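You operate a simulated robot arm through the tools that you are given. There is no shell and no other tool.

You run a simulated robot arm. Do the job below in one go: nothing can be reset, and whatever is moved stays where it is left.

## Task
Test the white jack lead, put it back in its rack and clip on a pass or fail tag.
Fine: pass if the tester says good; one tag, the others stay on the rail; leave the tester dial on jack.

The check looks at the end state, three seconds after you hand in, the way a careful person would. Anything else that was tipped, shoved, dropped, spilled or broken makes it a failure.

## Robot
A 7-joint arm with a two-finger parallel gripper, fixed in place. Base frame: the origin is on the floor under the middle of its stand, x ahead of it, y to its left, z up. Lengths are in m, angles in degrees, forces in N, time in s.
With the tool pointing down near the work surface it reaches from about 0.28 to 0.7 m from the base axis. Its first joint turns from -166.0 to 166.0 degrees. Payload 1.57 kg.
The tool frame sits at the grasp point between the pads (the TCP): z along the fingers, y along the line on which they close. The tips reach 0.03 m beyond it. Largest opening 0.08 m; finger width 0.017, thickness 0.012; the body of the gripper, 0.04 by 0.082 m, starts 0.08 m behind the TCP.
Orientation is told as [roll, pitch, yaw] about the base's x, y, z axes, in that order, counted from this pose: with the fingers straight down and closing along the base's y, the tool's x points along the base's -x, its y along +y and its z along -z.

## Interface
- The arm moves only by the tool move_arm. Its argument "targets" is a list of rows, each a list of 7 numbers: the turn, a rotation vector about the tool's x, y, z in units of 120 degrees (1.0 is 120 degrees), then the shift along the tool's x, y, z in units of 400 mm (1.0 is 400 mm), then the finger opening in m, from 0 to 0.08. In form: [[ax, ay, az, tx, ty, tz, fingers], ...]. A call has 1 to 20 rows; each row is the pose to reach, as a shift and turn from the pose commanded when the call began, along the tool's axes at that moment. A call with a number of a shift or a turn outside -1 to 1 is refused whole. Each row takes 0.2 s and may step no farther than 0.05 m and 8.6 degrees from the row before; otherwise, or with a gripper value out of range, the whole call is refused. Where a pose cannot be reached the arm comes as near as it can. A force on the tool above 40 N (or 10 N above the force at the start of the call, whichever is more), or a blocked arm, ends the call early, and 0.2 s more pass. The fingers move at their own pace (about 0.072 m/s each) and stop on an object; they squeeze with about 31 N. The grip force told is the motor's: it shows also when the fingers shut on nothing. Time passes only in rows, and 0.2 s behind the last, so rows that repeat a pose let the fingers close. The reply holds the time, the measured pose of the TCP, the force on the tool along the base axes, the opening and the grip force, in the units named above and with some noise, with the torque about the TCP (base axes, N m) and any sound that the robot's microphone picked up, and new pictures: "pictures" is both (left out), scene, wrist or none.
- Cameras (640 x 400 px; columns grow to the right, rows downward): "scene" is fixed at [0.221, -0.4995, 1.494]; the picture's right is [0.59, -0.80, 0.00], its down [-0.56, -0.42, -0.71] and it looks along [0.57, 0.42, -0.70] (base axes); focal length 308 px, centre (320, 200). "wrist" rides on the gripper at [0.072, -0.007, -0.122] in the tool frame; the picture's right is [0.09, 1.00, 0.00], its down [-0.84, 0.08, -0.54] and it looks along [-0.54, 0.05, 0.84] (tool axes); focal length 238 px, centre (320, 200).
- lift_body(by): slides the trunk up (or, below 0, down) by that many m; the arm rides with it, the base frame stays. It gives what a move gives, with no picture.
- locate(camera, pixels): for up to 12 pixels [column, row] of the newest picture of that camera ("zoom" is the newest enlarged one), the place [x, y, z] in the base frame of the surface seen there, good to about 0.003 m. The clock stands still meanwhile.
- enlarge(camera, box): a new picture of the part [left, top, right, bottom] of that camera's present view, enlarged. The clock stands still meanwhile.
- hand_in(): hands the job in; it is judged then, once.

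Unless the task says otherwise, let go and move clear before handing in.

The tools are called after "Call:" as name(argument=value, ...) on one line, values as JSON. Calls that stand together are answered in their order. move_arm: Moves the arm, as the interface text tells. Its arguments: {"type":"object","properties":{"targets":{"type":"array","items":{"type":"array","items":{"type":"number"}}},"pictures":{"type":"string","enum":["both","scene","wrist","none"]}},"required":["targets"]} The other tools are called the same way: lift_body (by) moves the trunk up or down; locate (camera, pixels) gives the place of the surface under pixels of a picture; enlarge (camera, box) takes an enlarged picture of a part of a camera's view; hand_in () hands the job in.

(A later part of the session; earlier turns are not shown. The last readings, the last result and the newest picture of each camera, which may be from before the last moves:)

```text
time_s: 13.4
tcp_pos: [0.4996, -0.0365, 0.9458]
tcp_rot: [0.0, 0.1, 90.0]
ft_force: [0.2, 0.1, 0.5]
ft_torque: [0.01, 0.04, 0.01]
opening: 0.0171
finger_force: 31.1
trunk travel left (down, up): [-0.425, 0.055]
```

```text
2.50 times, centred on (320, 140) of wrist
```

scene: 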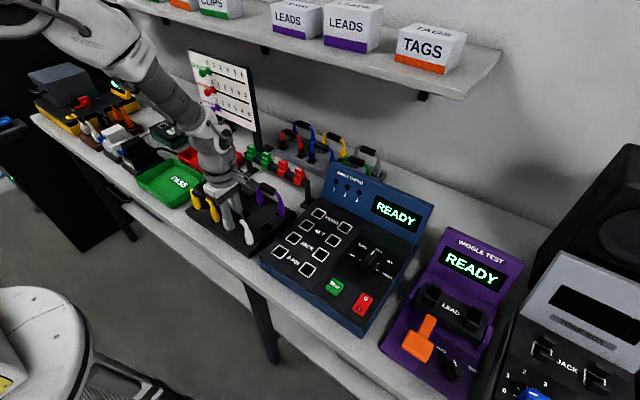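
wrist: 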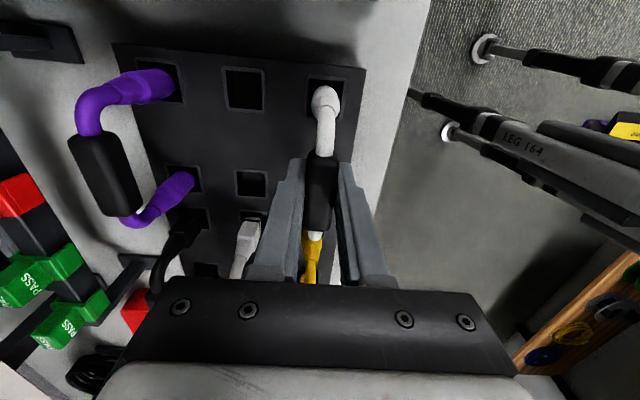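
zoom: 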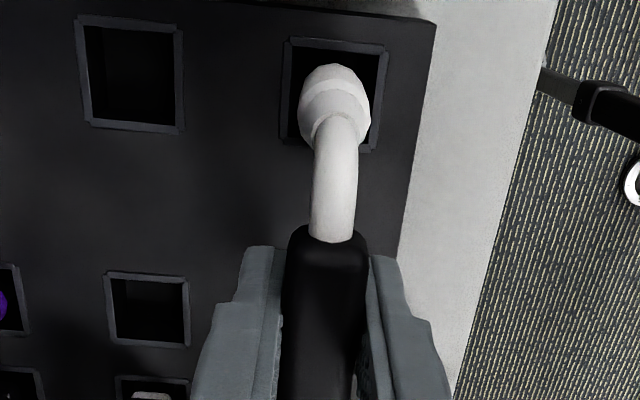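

The lead is gripped (opening 0.017, 31 N). I'll lift it straight out of the rack slowly.

Call:
move_arm(targets=[[0, 0, 0, 0, 0, -0.025, 0.0], [0, 0, 0, 0, 0, -0.05, 0.0], [0, 0, 0, 0, 0, -0.1, 0.0], [0, 0, 0, 0, 0, -0.15, 0.0], [0, 0, 0, 0, 0, -0.2, 0.0], [0, 0, 0, 0, 0, -0.25, 0.0]])

Call:
enlarge(camera="scene", box=[190, 140, 290, 240])

Call:
enlarge(camera="wrist", box=[240, 60, 400, 220])

```text
time_s: 14.8
tcp_pos: [0.4995, -0.0364, 1.0459]
tcp_rot: [0.0, 0.0, 89.9]
ft_force: [-0.4, 0.0, -0.7]
ft_torque: [-0.01, 0.01, -0.01]
opening: 0.0178
finger_force: 31.1
trunk travel left (down, up): [-0.425, 0.055]
```

scene: 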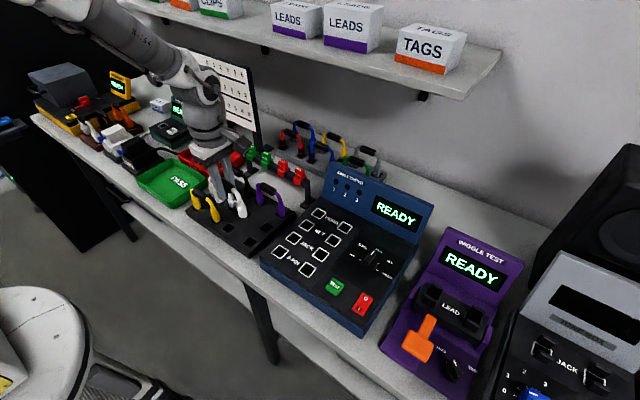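
wrist: 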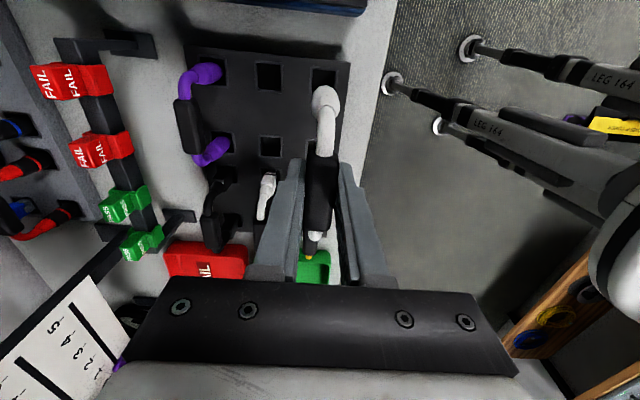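

```text
4.00 times, centred on (240, 190) of scene
```

zoom: 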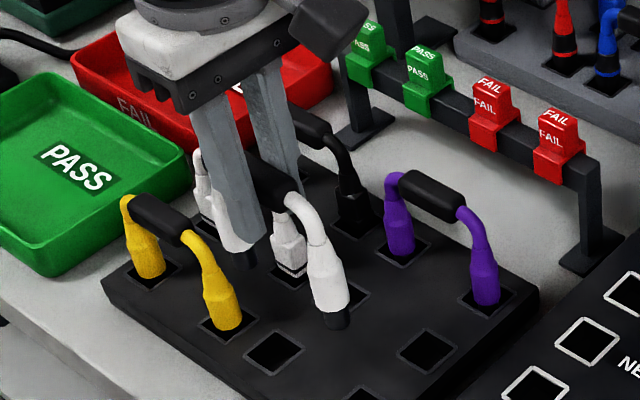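

```text
2.50 times, centred on (320, 140) of wrist
```

zoom: 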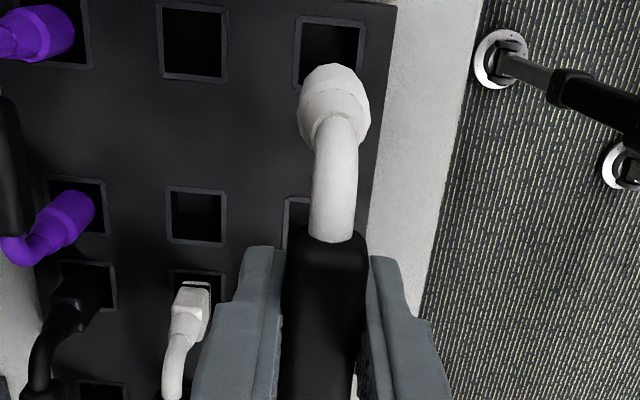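

The lead came free with no tilt. I'll zoom on the exposed plug ends to check the type.

Call:
enlarge(camera="scene", box=[215, 185, 255, 225])

Call:
locate(camera="scene", pixels=[[242, 219], [239, 205], [241, 212], [235, 197]])

```text
10.00 times, centred on (235, 205) of scene
```

zoom: 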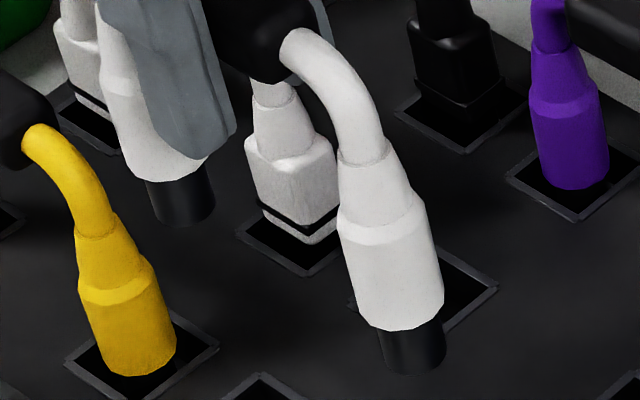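

```text
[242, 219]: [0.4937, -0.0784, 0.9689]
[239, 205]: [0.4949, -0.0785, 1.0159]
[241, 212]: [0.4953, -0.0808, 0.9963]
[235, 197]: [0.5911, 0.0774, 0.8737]
```

The exposed plugs are round, while the net lead next to it is square, so this is the jack lead. I'll measure the white frames of the JACK sockets in the scene view for precise centres.

Call:
enlarge(camera="scene", box=[280, 225, 340, 270])

```text
8.89 times, centred on (310, 248) of scene
```

zoom: 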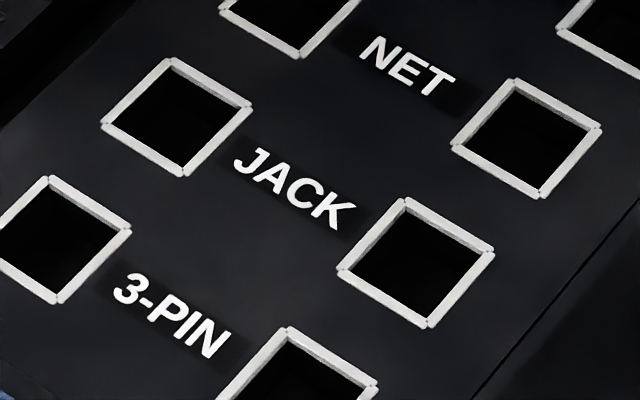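

Call:
locate(camera="zoom", pixels=[[173, 62], [248, 104], [184, 172], [105, 126], [406, 202], [490, 252], [428, 324], [341, 270]])

Call:
locate(camera="zoom", pixels=[[211, 82], [217, 140], [144, 150], [138, 92], [450, 226], [460, 288], [383, 298], [372, 236]])

```text
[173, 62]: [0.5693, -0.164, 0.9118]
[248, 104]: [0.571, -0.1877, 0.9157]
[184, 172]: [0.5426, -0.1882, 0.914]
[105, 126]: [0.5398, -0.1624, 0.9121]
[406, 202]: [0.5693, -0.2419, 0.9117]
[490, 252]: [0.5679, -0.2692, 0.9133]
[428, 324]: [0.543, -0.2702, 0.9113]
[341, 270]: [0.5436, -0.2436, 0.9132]
```

```text
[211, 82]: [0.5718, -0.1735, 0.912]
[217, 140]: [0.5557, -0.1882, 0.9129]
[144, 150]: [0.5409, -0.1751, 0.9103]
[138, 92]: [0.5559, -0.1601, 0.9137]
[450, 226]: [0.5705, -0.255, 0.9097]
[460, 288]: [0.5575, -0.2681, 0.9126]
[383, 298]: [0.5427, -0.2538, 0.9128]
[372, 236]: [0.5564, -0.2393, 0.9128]
```

The JACK socket centres are about (0.556, -0.175) and (0.556, -0.255), so the pair centres on (0.556, -0.215). I'll measure where the plug tips sit relative to the gripper.

Call:
locate(camera="scene", pixels=[[244, 220], [244, 221], [243, 219], [221, 205], [221, 206], [220, 204], [242, 210], [220, 197]])

Call:
locate(camera="wrist", pixels=[[325, 85], [325, 95], [320, 150], [318, 165], [325, 120], [316, 236]])

```text
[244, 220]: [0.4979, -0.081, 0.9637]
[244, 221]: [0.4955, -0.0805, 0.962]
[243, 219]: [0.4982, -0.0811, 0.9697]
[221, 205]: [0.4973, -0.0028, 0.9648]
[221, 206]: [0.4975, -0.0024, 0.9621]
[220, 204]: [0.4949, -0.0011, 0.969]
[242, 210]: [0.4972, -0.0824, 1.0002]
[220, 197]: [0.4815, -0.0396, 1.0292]
```

```text
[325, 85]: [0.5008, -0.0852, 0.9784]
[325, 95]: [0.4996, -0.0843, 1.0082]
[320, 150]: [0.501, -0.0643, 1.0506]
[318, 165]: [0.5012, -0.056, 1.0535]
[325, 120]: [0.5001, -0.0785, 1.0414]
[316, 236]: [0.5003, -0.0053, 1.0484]
```

The plug tips are centred within about 1.5 mm of the TCP, and their ends are 0.084 below it. I'll move over the JACK sockets and stay high.

Call:
move_arm(targets=[[0, 0, 0, 0.0898, -0.028, 0, 0.0], [0, 0, 0, 0.1795, -0.056, 0, 0.0], [0, 0, 0, 0.2693, -0.084, 0, 0.0], [0, 0, 0, 0.359, -0.112, 0, 0.0], [0, 0, 0, 0.4488, -0.14, 0, 0.0], [0, 0, 0, 0.4488, -0.14, 0, 0.0]])

Call:
enlarge(camera="scene", box=[270, 190, 350, 270])

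Call:
enlarge(camera="wrist", box=[240, 20, 400, 180])

```text
time_s: 16.2
tcp_pos: [0.5585, -0.2165, 1.0448]
tcp_rot: [0.0, 0.0, 90.0]
ft_force: [-0.4, -0.2, -1.1]
ft_torque: [-0.02, 0.02, 0.03]
opening: 0.0178
finger_force: 31.3
trunk travel left (down, up): [-0.425, 0.055]
```

scene: 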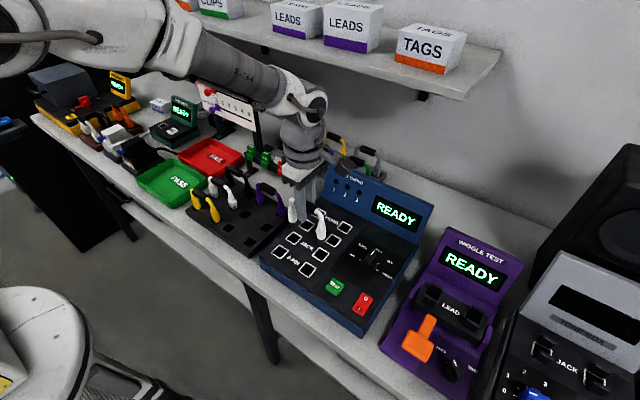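
wrist: 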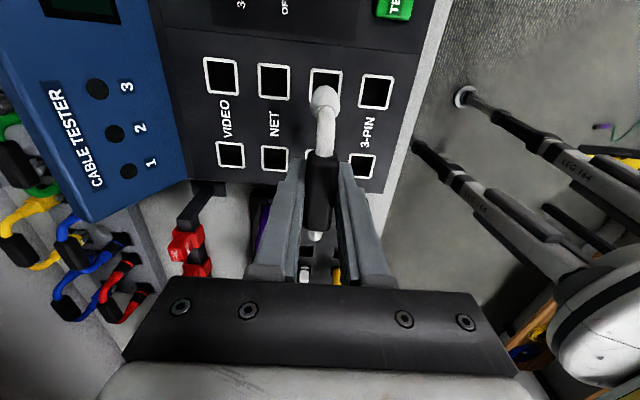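

```text
5.00 times, centred on (310, 230) of scene
```

zoom: 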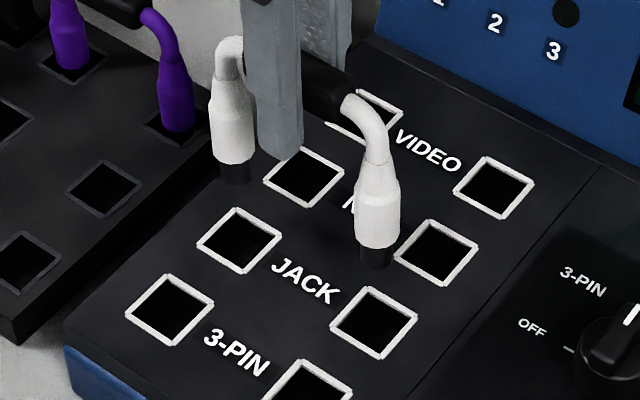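

```text
2.50 times, centred on (320, 100) of wrist
```

zoom: 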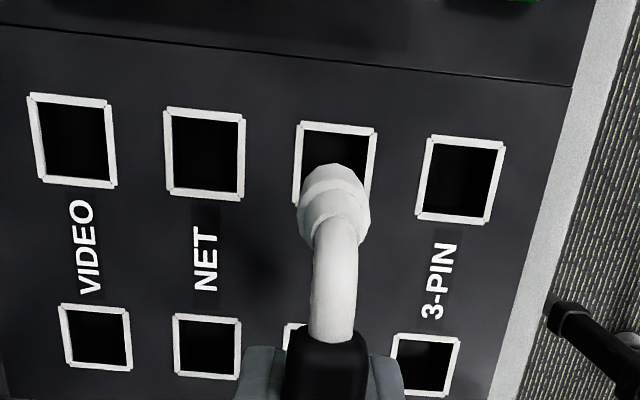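

Both plugs hang above the JACK row. I'll measure the stub positions before I descend.

Call:
locate(camera="scene", pixels=[[321, 241], [321, 242], [321, 235], [321, 230], [293, 224], [293, 225], [292, 220], [292, 215]])

Call:
enlarge(camera="scene", box=[280, 205, 340, 255])

```text
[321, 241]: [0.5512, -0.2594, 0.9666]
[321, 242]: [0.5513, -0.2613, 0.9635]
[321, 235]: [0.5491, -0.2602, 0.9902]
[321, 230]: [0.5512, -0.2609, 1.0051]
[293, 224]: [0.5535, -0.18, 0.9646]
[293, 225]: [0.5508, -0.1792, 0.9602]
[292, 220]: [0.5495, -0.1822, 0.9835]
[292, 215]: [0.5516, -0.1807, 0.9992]
```

```text
8.00 times, centred on (310, 230) of scene
```

zoom: 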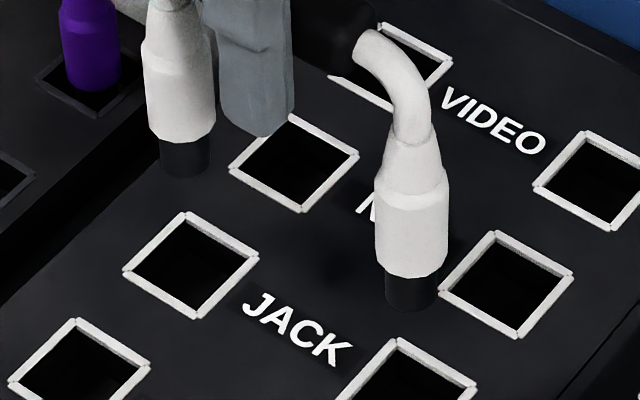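

The plugs are within about 1.5 mm of the socket centres. I'll nudge 1 mm in -x and descend slowly into the sockets.

Call:
move_arm(targets=[[0, 0, 0, 0, 0.0025, 0.04, 0.0], [0, 0, 0, 0, 0.0025, 0.08, 0.0], [0, 0, 0, 0, 0.0025, 0.1, 0.0], [0, 0, 0, 0, 0.0025, 0.115, 0.0], [0, 0, 0, 0, 0.0025, 0.13, 0.0], [0, 0, 0, 0, 0.0025, 0.145, 0.0]])

Call:
enlarge(camera="scene", box=[270, 205, 340, 265])

```text
time_s: 17.6
tcp_pos: [0.5557, -0.2161, 0.9865]
tcp_rot: [0.0, -0.1, 89.9]
ft_force: [0.2, -0.1, -0.2]
ft_torque: [0.0, -0.03, 0.03]
opening: 0.0174
finger_force: 31.4
trunk travel left (down, up): [-0.425, 0.055]
```

scene: 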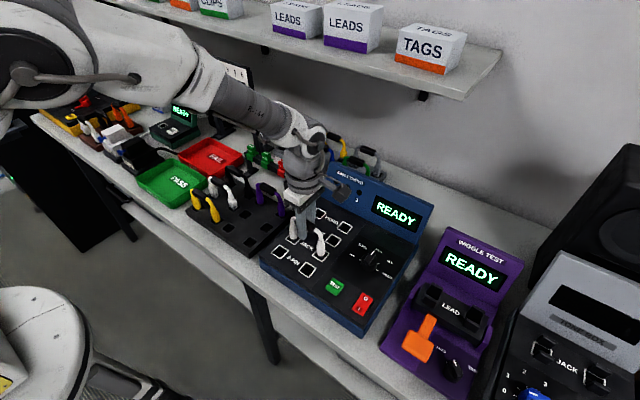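
wrist: 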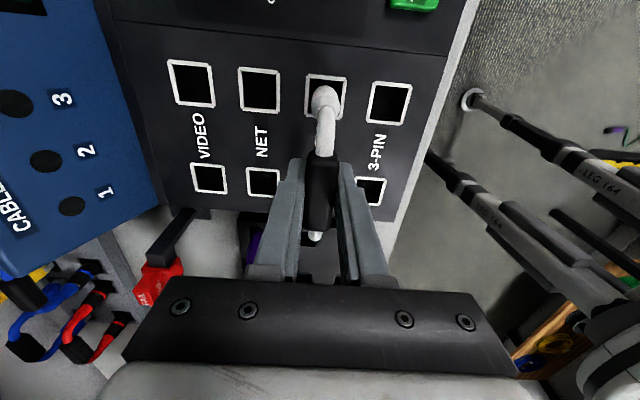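

```text
6.67 times, centred on (305, 235) of scene
```

zoom: 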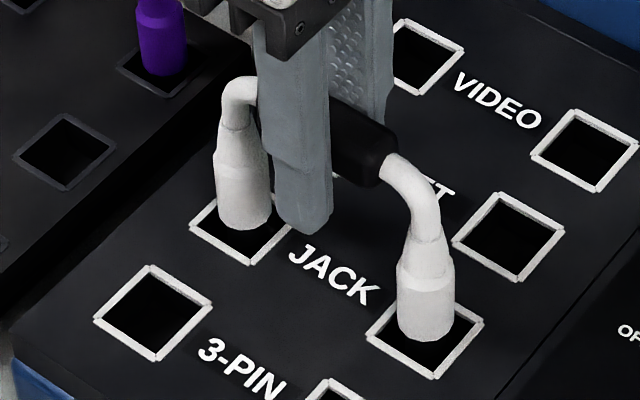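

Both plugs have entered the JACK sockets with no side force. I'll lower the last few millimetres to seat them.

Call:
move_arm(targets=[[0, 0, 0, 0, 0, 0.005, 0.0], [0, 0, 0, 0, 0, 0.01, 0.0], [0, 0, 0, 0, 0, 0.0135, 0.0]])

Call:
enlarge(camera="scene", box=[270, 205, 340, 265])

```text
time_s: 18.4
tcp_pos: [0.5565, -0.2151, 0.9821]
tcp_rot: [0.0, 0.0, 90.0]
ft_force: [-1.4, -1.0, 0.8]
ft_torque: [0.06, 0.01, 0.01]
opening: 0.0175
finger_force: 30.9
trunk travel left (down, up): [-0.425, 0.055]
```

scene: 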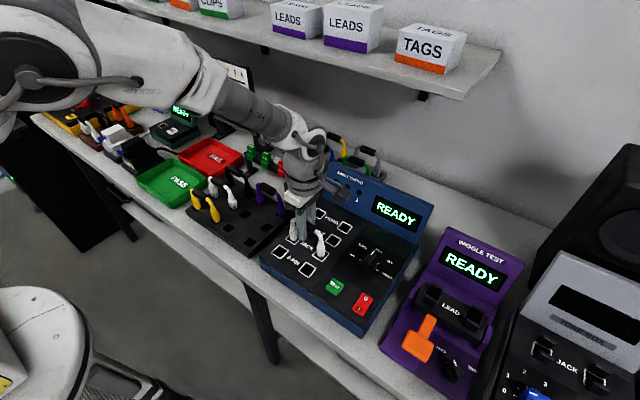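
wrist: 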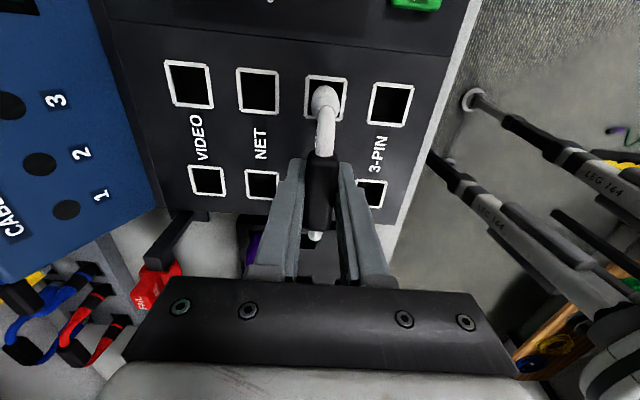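

```text
6.67 times, centred on (305, 235) of scene
```

zoom: 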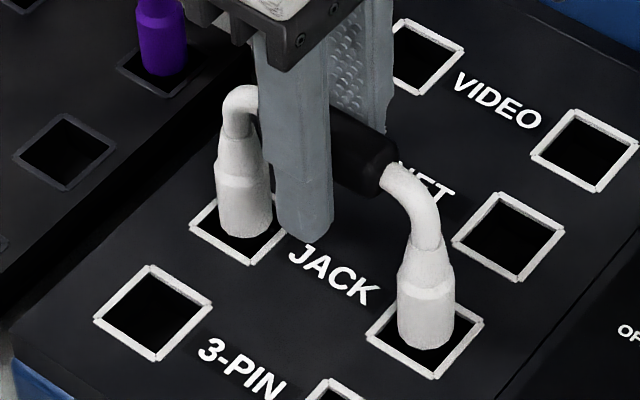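

There's no firm contact yet (Fz≈0.8 N). I'll lower in small steps until the lead seats.

Call:
move_arm(targets=[[0, 0, 0, 0, 0, 0.003, 0.0], [0, 0, 0, 0, 0, 0.006, 0.0]], pictures="none")

```text
time_s: 19.0
tcp_pos: [0.555, -0.2162, 0.9826]
tcp_rot: [-0.1, 0.1, 90.1]
ft_force: [-2.4, 0.3, 18.0]
ft_torque: [0.42, 0.24, -0.01]
opening: 0.0174
finger_force: 30.3
trunk travel left (down, up): [-0.425, 0.055]
```

The lead is seated: Fz rose to 18 N with the TCP stopped at z≈0.982. I'll relieve the preload, open and look.

Call:
move_arm(targets=[[0, 0, 0, 0, 0, -0.0055, 0.0], [0, 0, 0, 0, 0, -0.0055, 0.035], [0, 0, 0, 0, 0, -0.0055, 0.05], [0, 0, 0, 0, 0, -0.0055, 0.05]])

Call:
enlarge(camera="scene", box=[270, 205, 340, 265])

Call:
enlarge(camera="wrist", box=[240, 60, 400, 220])

```text
time_s: 20.0
tcp_pos: [0.5545, -0.2162, 0.9824]
tcp_rot: [0.0, 0.0, 90.0]
ft_force: [0.3, -0.2, -0.1]
ft_torque: [0.03, 0.0, 0.01]
opening: 0.0498
finger_force: 0.1
trunk travel left (down, up): [-0.425, 0.055]
```

scene: 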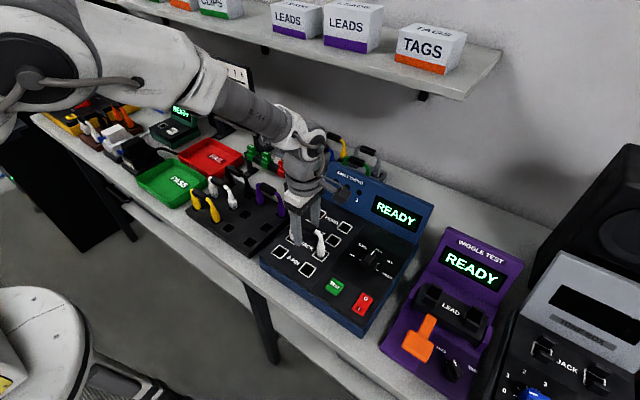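
wrist: 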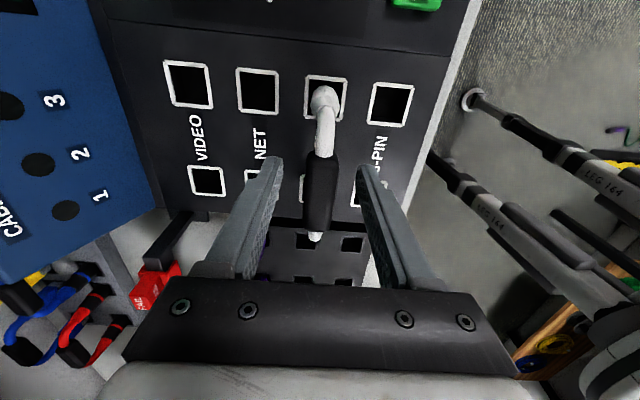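

```text
6.67 times, centred on (305, 235) of scene
```

zoom: 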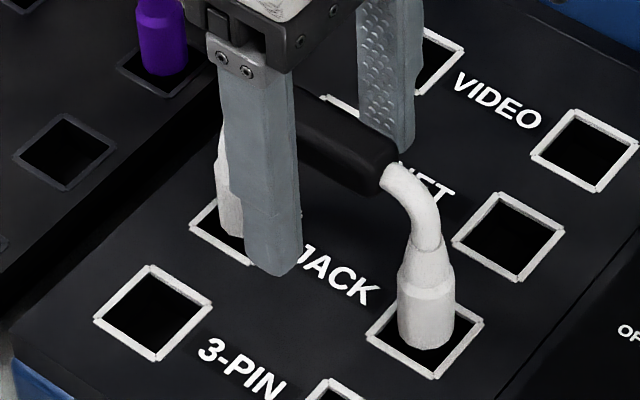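

```text
2.50 times, centred on (320, 140) of wrist
```

zoom: 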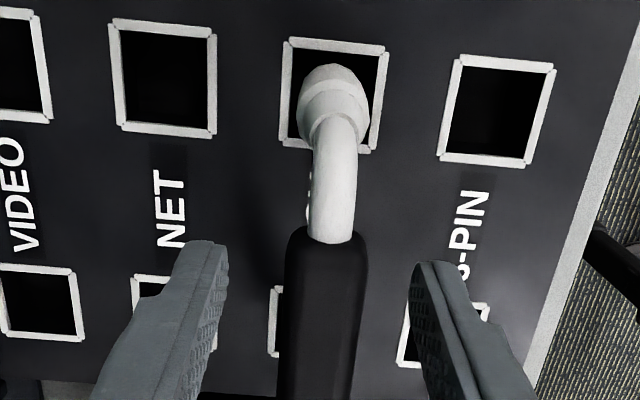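

The lead stands upright in the JACK sockets and is free of the fingers. I'll rise clear and move above the TEST button with the fingers closed.

Call:
move_arm(targets=[[0, 0, 0, 0, 0, -0.05, 0.05], [0, 0, 0, 0, 0, -0.125, 0.05], [0, 0, 0, 0, 0, -0.2, 0.05], [0, 0, 0, 0.095, 0.045, -0.2, 0.03], [0, 0, 0, 0.19, 0.09, -0.2, 0.0], [0, 0, 0, 0.284, 0.136, -0.2, 0.0], [0, 0, 0, 0.284, 0.136, -0.2, 0.0]])

Call:
enlarge(camera="scene", box=[270, 205, 390, 315])

Call:
enlarge(camera="wrist", box=[240, 60, 400, 220])

```text
time_s: 21.6
tcp_pos: [0.5013, -0.3301, 1.0627]
tcp_rot: [-0.1, -0.1, 90.0]
ft_force: [0.1, -0.2, -0.1]
ft_torque: [0.0, -0.02, -0.01]
opening: 0.0
finger_force: 21.1
trunk travel left (down, up): [-0.425, 0.055]
```

scene: 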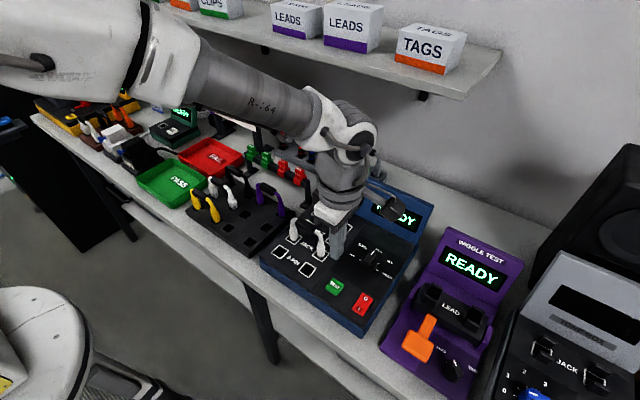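
wrist: 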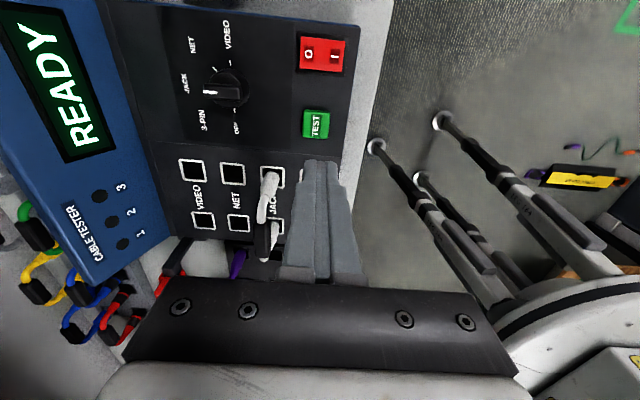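

```text
3.64 times, centred on (330, 260) of scene
```

zoom: 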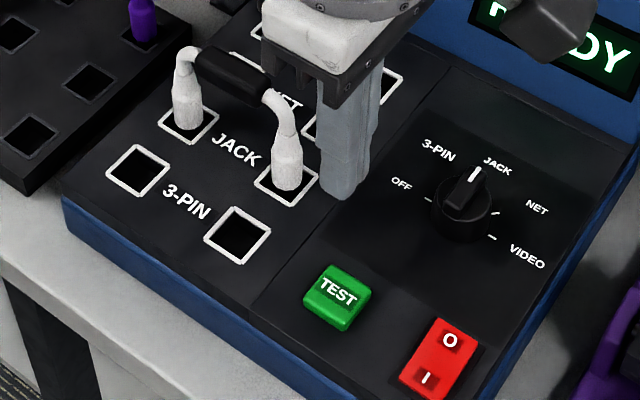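

```text
2.50 times, centred on (320, 140) of wrist
```

zoom: 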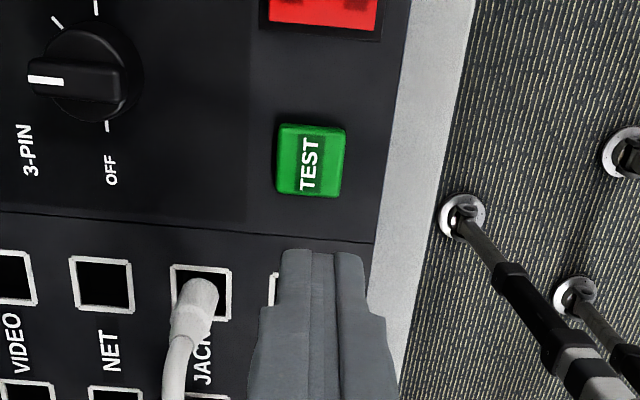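

Call:
locate(camera="zoom", pixels=[[285, 135], [340, 138], [335, 190], [283, 186], [312, 160]])

```text
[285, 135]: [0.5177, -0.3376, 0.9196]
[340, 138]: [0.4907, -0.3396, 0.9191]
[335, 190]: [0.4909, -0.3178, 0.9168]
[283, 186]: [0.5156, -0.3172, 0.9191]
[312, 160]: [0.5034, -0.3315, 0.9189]
```

The TEST button is centred at (0.5037, -0.329), with its top at z≈0.919. I'll approach it and press gently.

Call:
move_arm(targets=[[0, 0, 0, 0, -0.0085, 0.1, 0.0], [0, 0, 0, 0, -0.0085, 0.2, 0.0], [0, 0, 0, 0, -0.0085, 0.26, 0.0], [0, 0, 0, 0, -0.0085, 0.275, 0.0], [0, 0, 0, 0, -0.0085, 0.285, 0.0]])

Call:
enlarge(camera="scene", box=[310, 180, 430, 310])

```text
time_s: 22.8
tcp_pos: [0.504, -0.3292, 0.9475]
tcp_rot: [0.1, 0.0, 90.0]
ft_force: [0.2, -1.0, 2.1]
ft_torque: [-0.01, -0.02, -0.03]
opening: 0.0002
finger_force: 21.0
trunk travel left (down, up): [-0.425, 0.055]
heard: click
```

scene: 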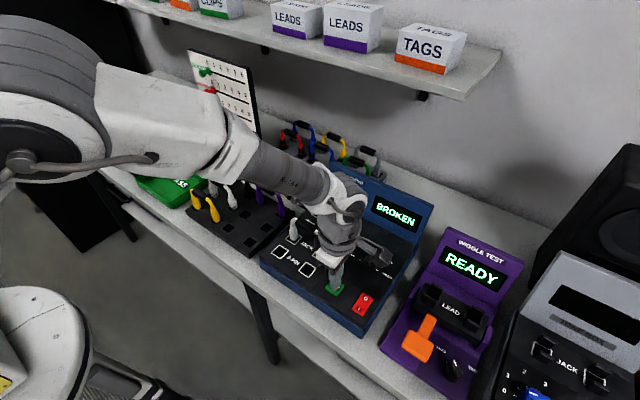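
wrist: 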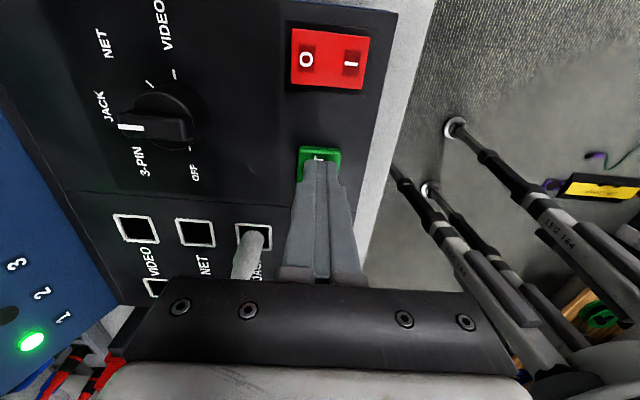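

```text
3.08 times, centred on (370, 245) of scene
```

zoom: 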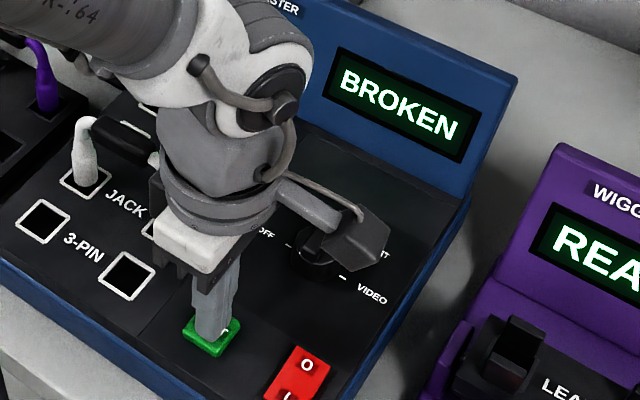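

I heard the click. The display reads BROKEN, and lamp 1 is lit green in the wrist view (30,340). I'll lift off and read the panel unobstructed.

Call:
move_arm(targets=[[0, 0, 0, 0, 0, -0.1, 0.0], [0, 0, 0, 0, 0, -0.2, 0.0], [0, 0, 0, 0, 0, -0.29, 0.0], [0, 0, 0, 0.1, 0.05, -0.35, 0.0], [0, 0, 0, 0.2, 0.1, -0.4, 0.0]])

Call:
enlarge(camera="scene", box=[270, 150, 450, 310])

Call:
enlarge(camera="wrist", box=[0, 60, 320, 300])

```text
refused: row 4 steps farther than a row can; nothing moved
```

```text
2.50 times, centred on (360, 230) of scene
```

zoom: 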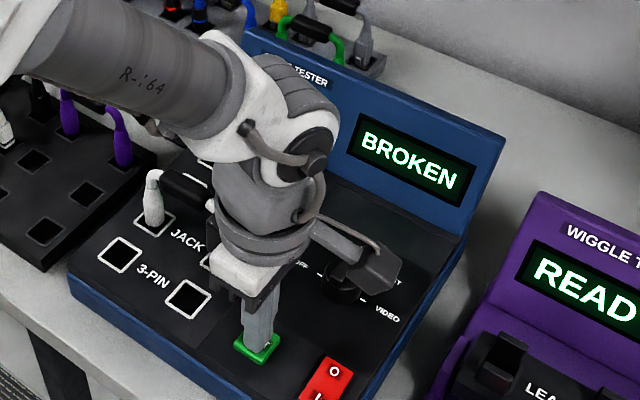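

```text
1.67 times, centred on (160, 180) of wrist
```

zoom: 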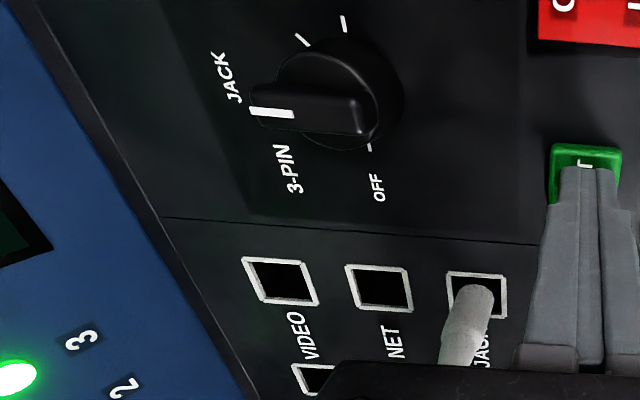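

BROKEN is shown with the first lamp lit, so this lead fails. The last move was refused because row 4 stepped too far, so I'll retract with shorter steps.

Call:
move_arm(targets=[[0, 0, 0, 0, 0, -0.1, 0.0], [0, 0, 0, 0, 0, -0.2, 0.0], [0, 0, 0, 0, 0, -0.285, 0.0], [0, 0, 0, 0.08, 0.05, -0.33, 0.0], [0, 0, 0, 0.16, 0.1, -0.37, 0.0]])

Call:
enlarge(camera="scene", box=[270, 150, 450, 310])

Call:
enlarge(camera="wrist", box=[0, 0, 320, 280])

```text
time_s: 24.0
tcp_pos: [0.4632, -0.3946, 1.0957]
tcp_rot: [0.1, 0.0, 90.0]
ft_force: [-0.2, 0.2, 0.4]
ft_torque: [0.02, 0.01, 0.0]
opening: 0.0
finger_force: 21.6
trunk travel left (down, up): [-0.425, 0.055]
```

scene: 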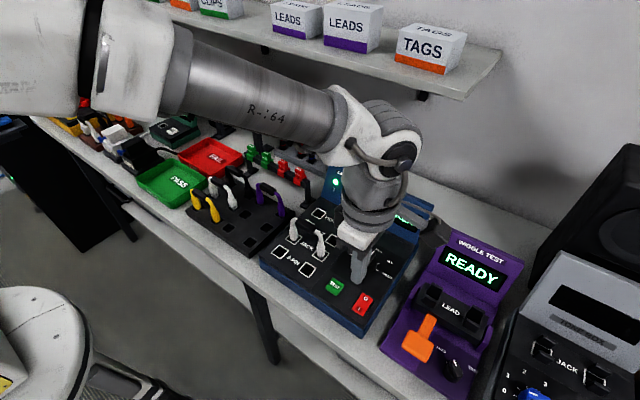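
wrist: 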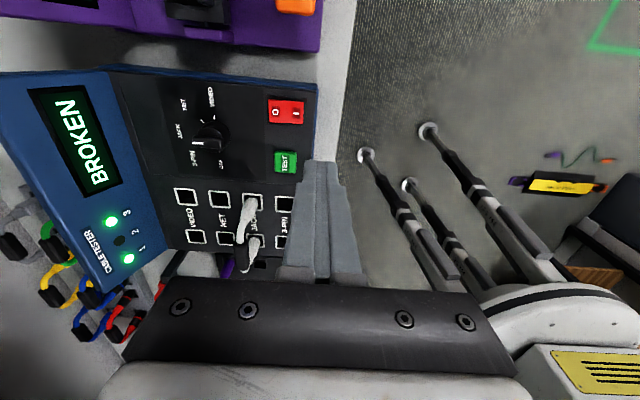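

```text
2.50 times, centred on (360, 230) of scene
```

zoom: 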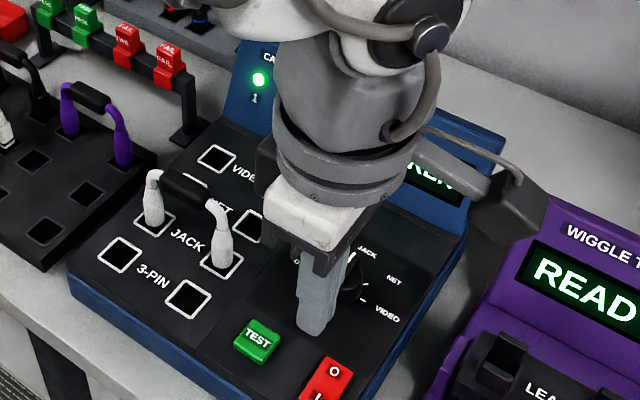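

```text
1.43 times, centred on (160, 140) of wrist
```

zoom: 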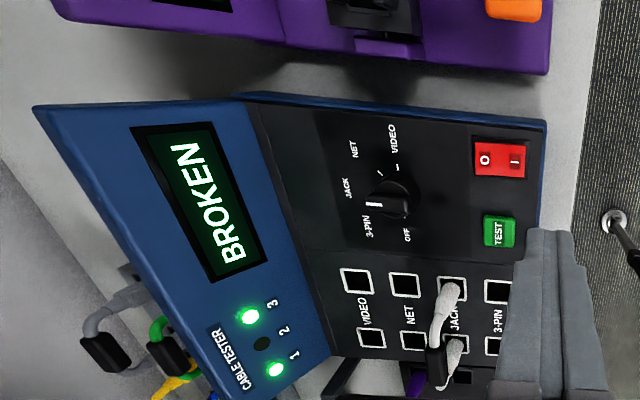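

The display reads BROKEN with lamps 1 and 3 lit and 2 dark, so it's a clear FAIL. I'll go back above the lead's handle with the fingers open.

Call:
move_arm(targets=[[0, 0, 0, -0.089, -0.0457, 0.0125, 0.05], [0, 0, 0, -0.178, -0.0915, 0.025, 0.05], [0, 0, 0, -0.267, -0.137, 0.0375, 0.05], [0, 0, 0, -0.356, -0.183, 0.05, 0.05], [0, 0, 0, -0.4453, -0.2287, 0.0625, 0.05], [0, 0, 0, -0.4453, -0.2287, 0.0625, 0.05]])

Call:
enlarge(camera="wrist", box=[240, 60, 400, 220])

Call:
enlarge(camera="scene", box=[270, 180, 350, 270])

```text
time_s: 25.4
tcp_pos: [0.5551, -0.2153, 1.0716]
tcp_rot: [0.0, 0.0, 90.0]
ft_force: [0.5, -0.4, -0.3]
ft_torque: [-0.01, 0.0, -0.01]
opening: 0.0502
finger_force: 0.2
trunk travel left (down, up): [-0.425, 0.055]
```

scene: 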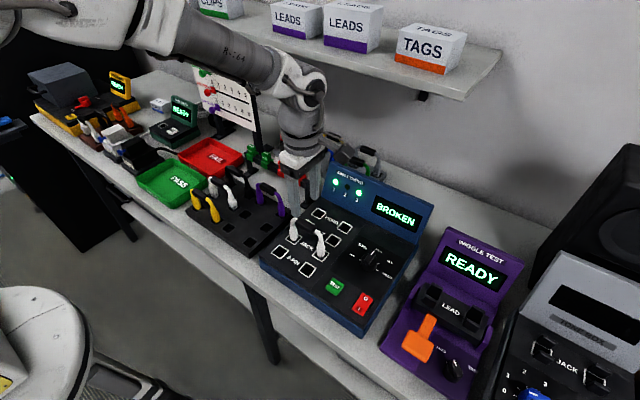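
wrist: 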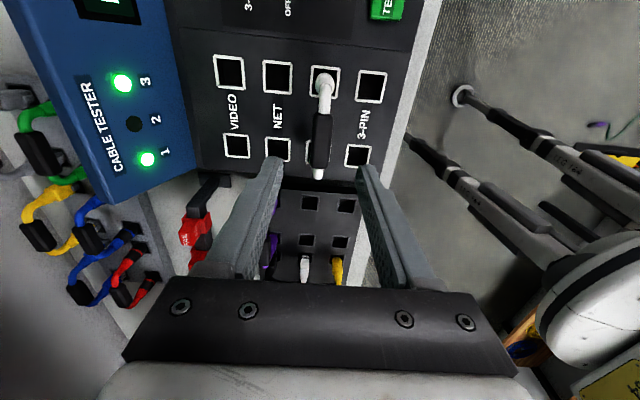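

```text
2.50 times, centred on (320, 140) of wrist
```

zoom: 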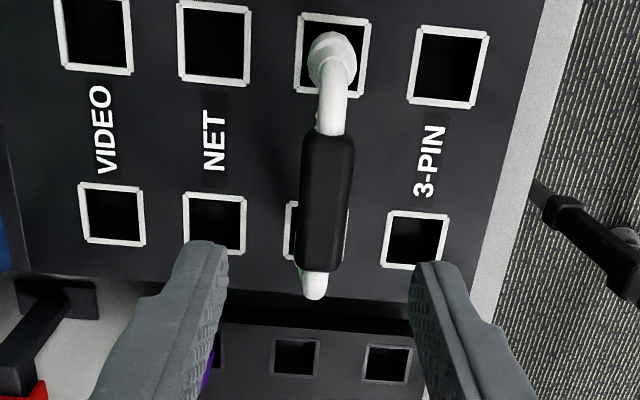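

```text
4.44 times, centred on (310, 225) of scene
```

zoom: 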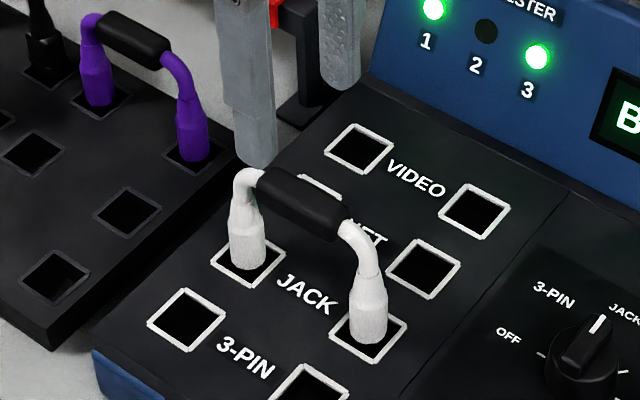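

The lead sits upright and centred under the open fingers. I'll descend and grip the handle.

Call:
move_arm(targets=[[0, 0, 0, 0, 0, 0.08, 0.05], [0, 0, 0, 0, 0, 0.16, 0.05], [0, 0, 0, 0, 0, 0.205, 0.05], [0, 0, 0, 0, 0, 0.221, 0.05], [0, 0, 0, 0, 0, 0.221, 0.0], [0, 0, 0, 0, 0, 0.221, 0.0], [0, 0, 0, 0, 0, 0.221, 0.0], [0, 0, 0, 0, 0, 0.221, 0.0]])

```text
time_s: 27.2
tcp_pos: [0.557, -0.2169, 0.9824]
tcp_rot: [0.0, 0.0, 90.0]
ft_force: [0.3, 0.3, 0.9]
ft_torque: [0.0, -0.04, 0.0]
opening: 0.0176
finger_force: 30.5
trunk travel left (down, up): [-0.425, 0.055]
```

scene: 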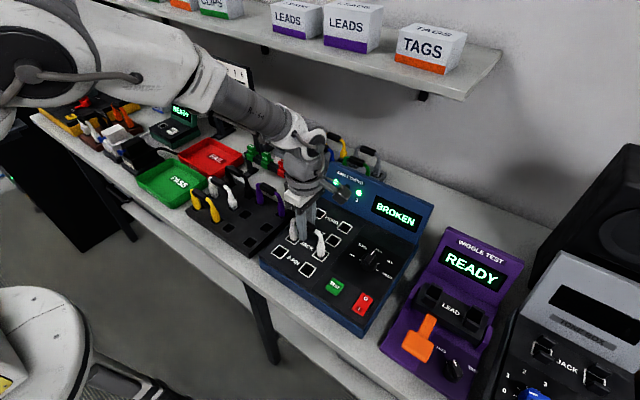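
wrist: 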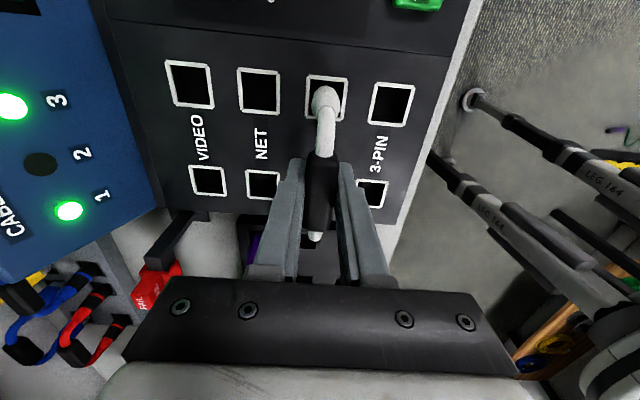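

The handle is gripped again (0.0176, 30 N). I'll lift straight out and carry the lead back above its rack slot.

Call:
move_arm(targets=[[0, 0, 0, 0, 0, -0.025, 0.0], [0, 0, 0, 0, 0, -0.05, 0.0], [0, 0, 0, 0, 0, -0.1, 0.0], [0, 0, 0, 0, 0, -0.15, 0.0], [0, 0, 0, 0, 0, -0.195, 0.0], [0, 0, 0, -0.09, 0.0278, -0.195, 0.0], [0, 0, 0, -0.18, 0.0556, -0.195, 0.0], [0, 0, 0, -0.27, 0.0834, -0.195, 0.0], [0, 0, 0, -0.36, 0.1112, -0.195, 0.0], [0, 0, 0, -0.449, 0.139, -0.195, 0.0], [0, 0, 0, -0.449, 0.139, -0.195, 0.0]])

Call:
enlarge(camera="scene", box=[190, 160, 270, 250])

Call:
enlarge(camera="wrist", box=[240, 60, 400, 220])

```text
time_s: 29.6
tcp_pos: [0.4998, -0.0353, 1.0606]
tcp_rot: [-0.1, 0.0, 90.0]
ft_force: [0.2, 0.0, -1.3]
ft_torque: [0.03, -0.01, 0.02]
opening: 0.0174
finger_force: 31.1
trunk travel left (down, up): [-0.425, 0.055]
```

scene: 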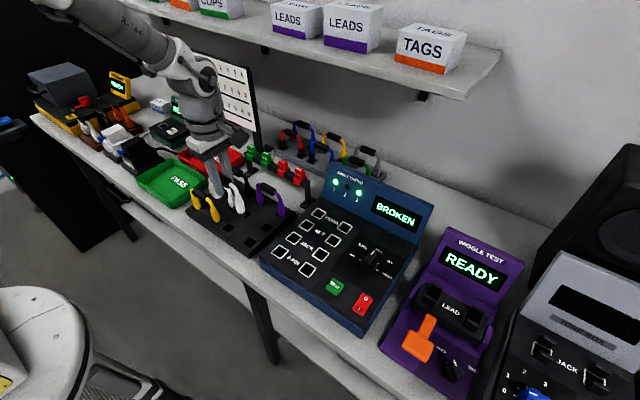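
wrist: 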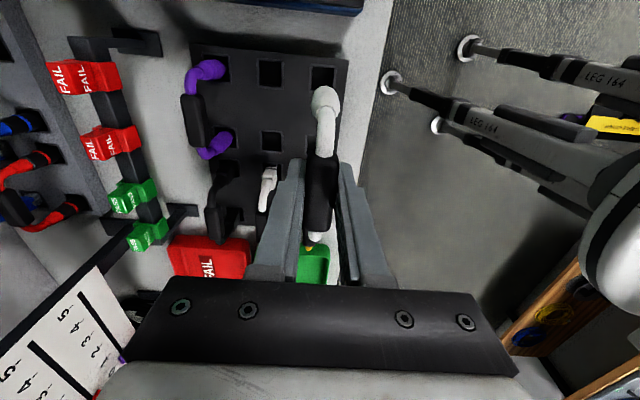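

```text
4.44 times, centred on (230, 205) of scene
```

zoom: 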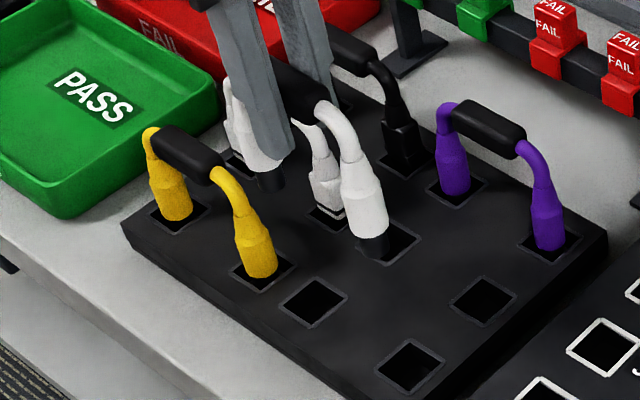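

```text
2.50 times, centred on (320, 140) of wrist
```

zoom: 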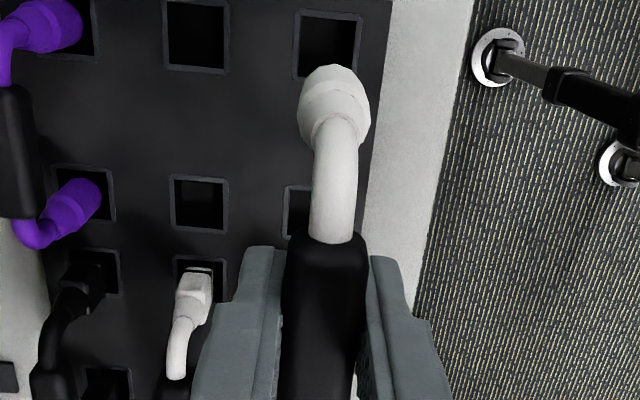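

I'll check the slot centres against the stub positions before lowering.

Call:
locate(camera="zoom", pixels=[[313, 278], [347, 300], [313, 328], [281, 303], [408, 341], [443, 366], [408, 394], [376, 370], [375, 246], [375, 250], [270, 181], [270, 185]])

```text
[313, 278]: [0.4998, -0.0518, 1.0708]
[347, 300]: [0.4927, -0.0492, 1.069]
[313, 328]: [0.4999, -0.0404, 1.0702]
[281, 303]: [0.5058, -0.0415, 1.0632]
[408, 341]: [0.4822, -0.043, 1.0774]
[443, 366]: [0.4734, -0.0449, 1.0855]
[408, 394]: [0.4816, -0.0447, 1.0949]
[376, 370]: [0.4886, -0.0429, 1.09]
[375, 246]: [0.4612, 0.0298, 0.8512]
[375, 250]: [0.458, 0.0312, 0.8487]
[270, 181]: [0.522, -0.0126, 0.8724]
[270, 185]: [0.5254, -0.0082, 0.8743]
```

That read the newer wrist zoom, so I'll redo it on the scene zoom.

Call:
enlarge(camera="scene", box=[190, 160, 270, 250])

Call:
locate(camera="zoom", pixels=[[313, 278], [347, 300], [313, 328], [281, 303], [408, 341], [443, 366], [408, 394], [376, 370], [375, 246], [375, 250], [270, 181], [270, 185]])

```text
4.44 times, centred on (230, 205) of scene
```

zoom: 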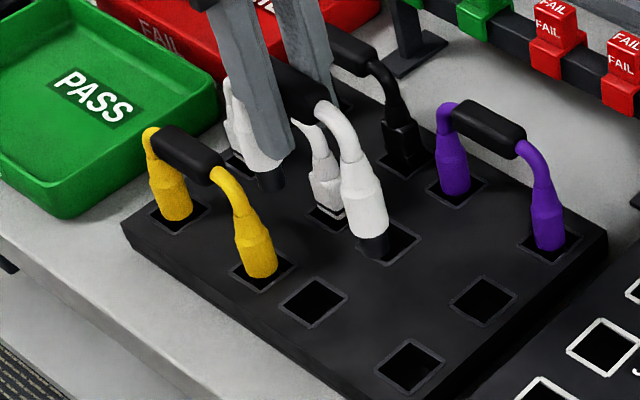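

```text
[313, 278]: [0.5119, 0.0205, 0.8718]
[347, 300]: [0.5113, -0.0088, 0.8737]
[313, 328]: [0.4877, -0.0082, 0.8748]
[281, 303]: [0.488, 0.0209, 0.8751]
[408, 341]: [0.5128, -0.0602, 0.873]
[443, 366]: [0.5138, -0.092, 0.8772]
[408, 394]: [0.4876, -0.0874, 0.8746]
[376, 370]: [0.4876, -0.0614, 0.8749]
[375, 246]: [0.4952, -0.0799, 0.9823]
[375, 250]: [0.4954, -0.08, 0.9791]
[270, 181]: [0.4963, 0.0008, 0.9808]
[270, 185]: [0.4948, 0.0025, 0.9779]
```

The stubs are within 2 mm of the slot centres. I'll nudge slightly and lower into the rack.

Call:
move_arm(targets=[[0, 0, 0, 0.0025, -0.0012, 0.06, 0.0], [0, 0, 0, 0.0025, -0.0012, 0.12, 0.0], [0, 0, 0, 0.0025, -0.0012, 0.18, 0.0], [0, 0, 0, 0.0025, -0.0012, 0.22, 0.0], [0, 0, 0, 0.0025, -0.0012, 0.245, 0.0], [0, 0, 0, 0.0025, -0.0012, 0.265, 0.0], [0, 0, 0, 0.0025, -0.0012, 0.275, 0.0]])

Call:
enlarge(camera="scene", box=[200, 170, 290, 250])

```text
time_s: 31.2
tcp_pos: [0.4994, -0.0368, 0.951]
tcp_rot: [-0.1, 0.0, 90.0]
ft_force: [0.2, -0.8, -0.7]
ft_torque: [-0.01, -0.01, -0.02]
opening: 0.0176
finger_force: 30.5
trunk travel left (down, up): [-0.425, 0.055]
```

scene: 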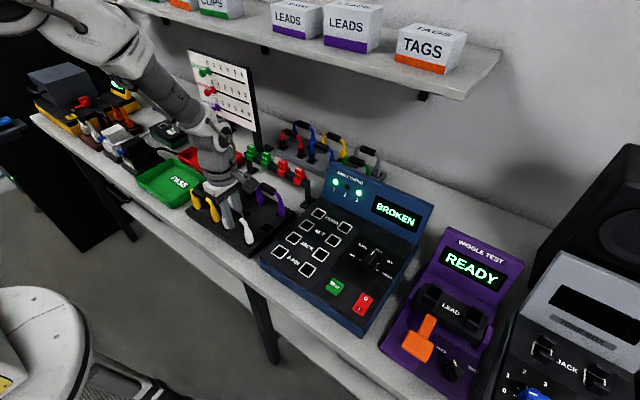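
wrist: 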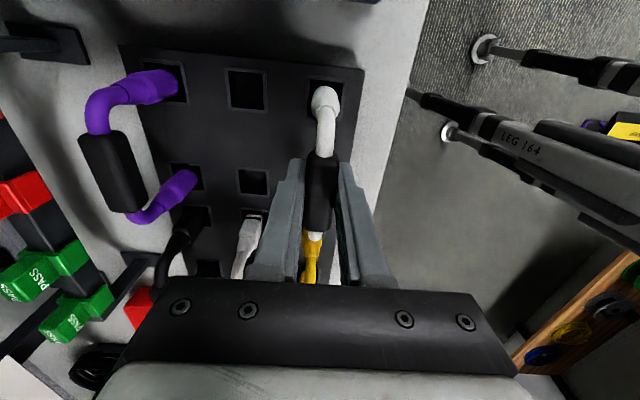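

```text
5.00 times, centred on (245, 210) of scene
```

zoom: 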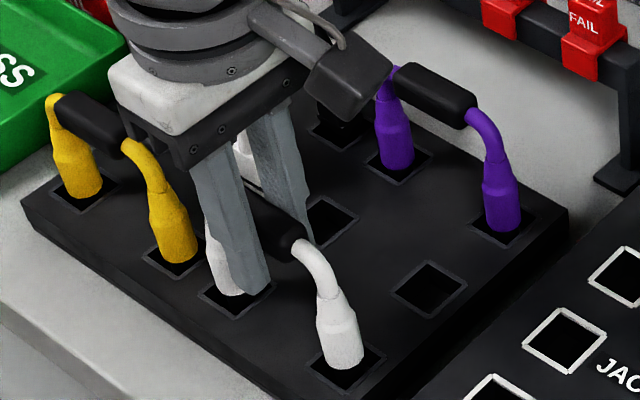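

The plugs are in the slots with no side load. I'll lower until it seats.

Call:
move_arm(targets=[[0, 0, 0, 0, 0, 0.005, 0.0], [0, 0, 0, 0, 0, 0.01, 0.0], [0, 0, 0, 0, 0, 0.014, 0.0], [0, 0, 0, 0, 0, 0.017, 0.0]], pictures="none")

```text
time_s: 32.2
tcp_pos: [0.4992, -0.0361, 0.9452]
tcp_rot: [-0.2, -0.1, 90.0]
ft_force: [-3.8, 0.5, 14.8]
ft_torque: [0.05, 0.22, 0.0]
opening: 0.0174
finger_force: 31.0
trunk travel left (down, up): [-0.425, 0.055]
```

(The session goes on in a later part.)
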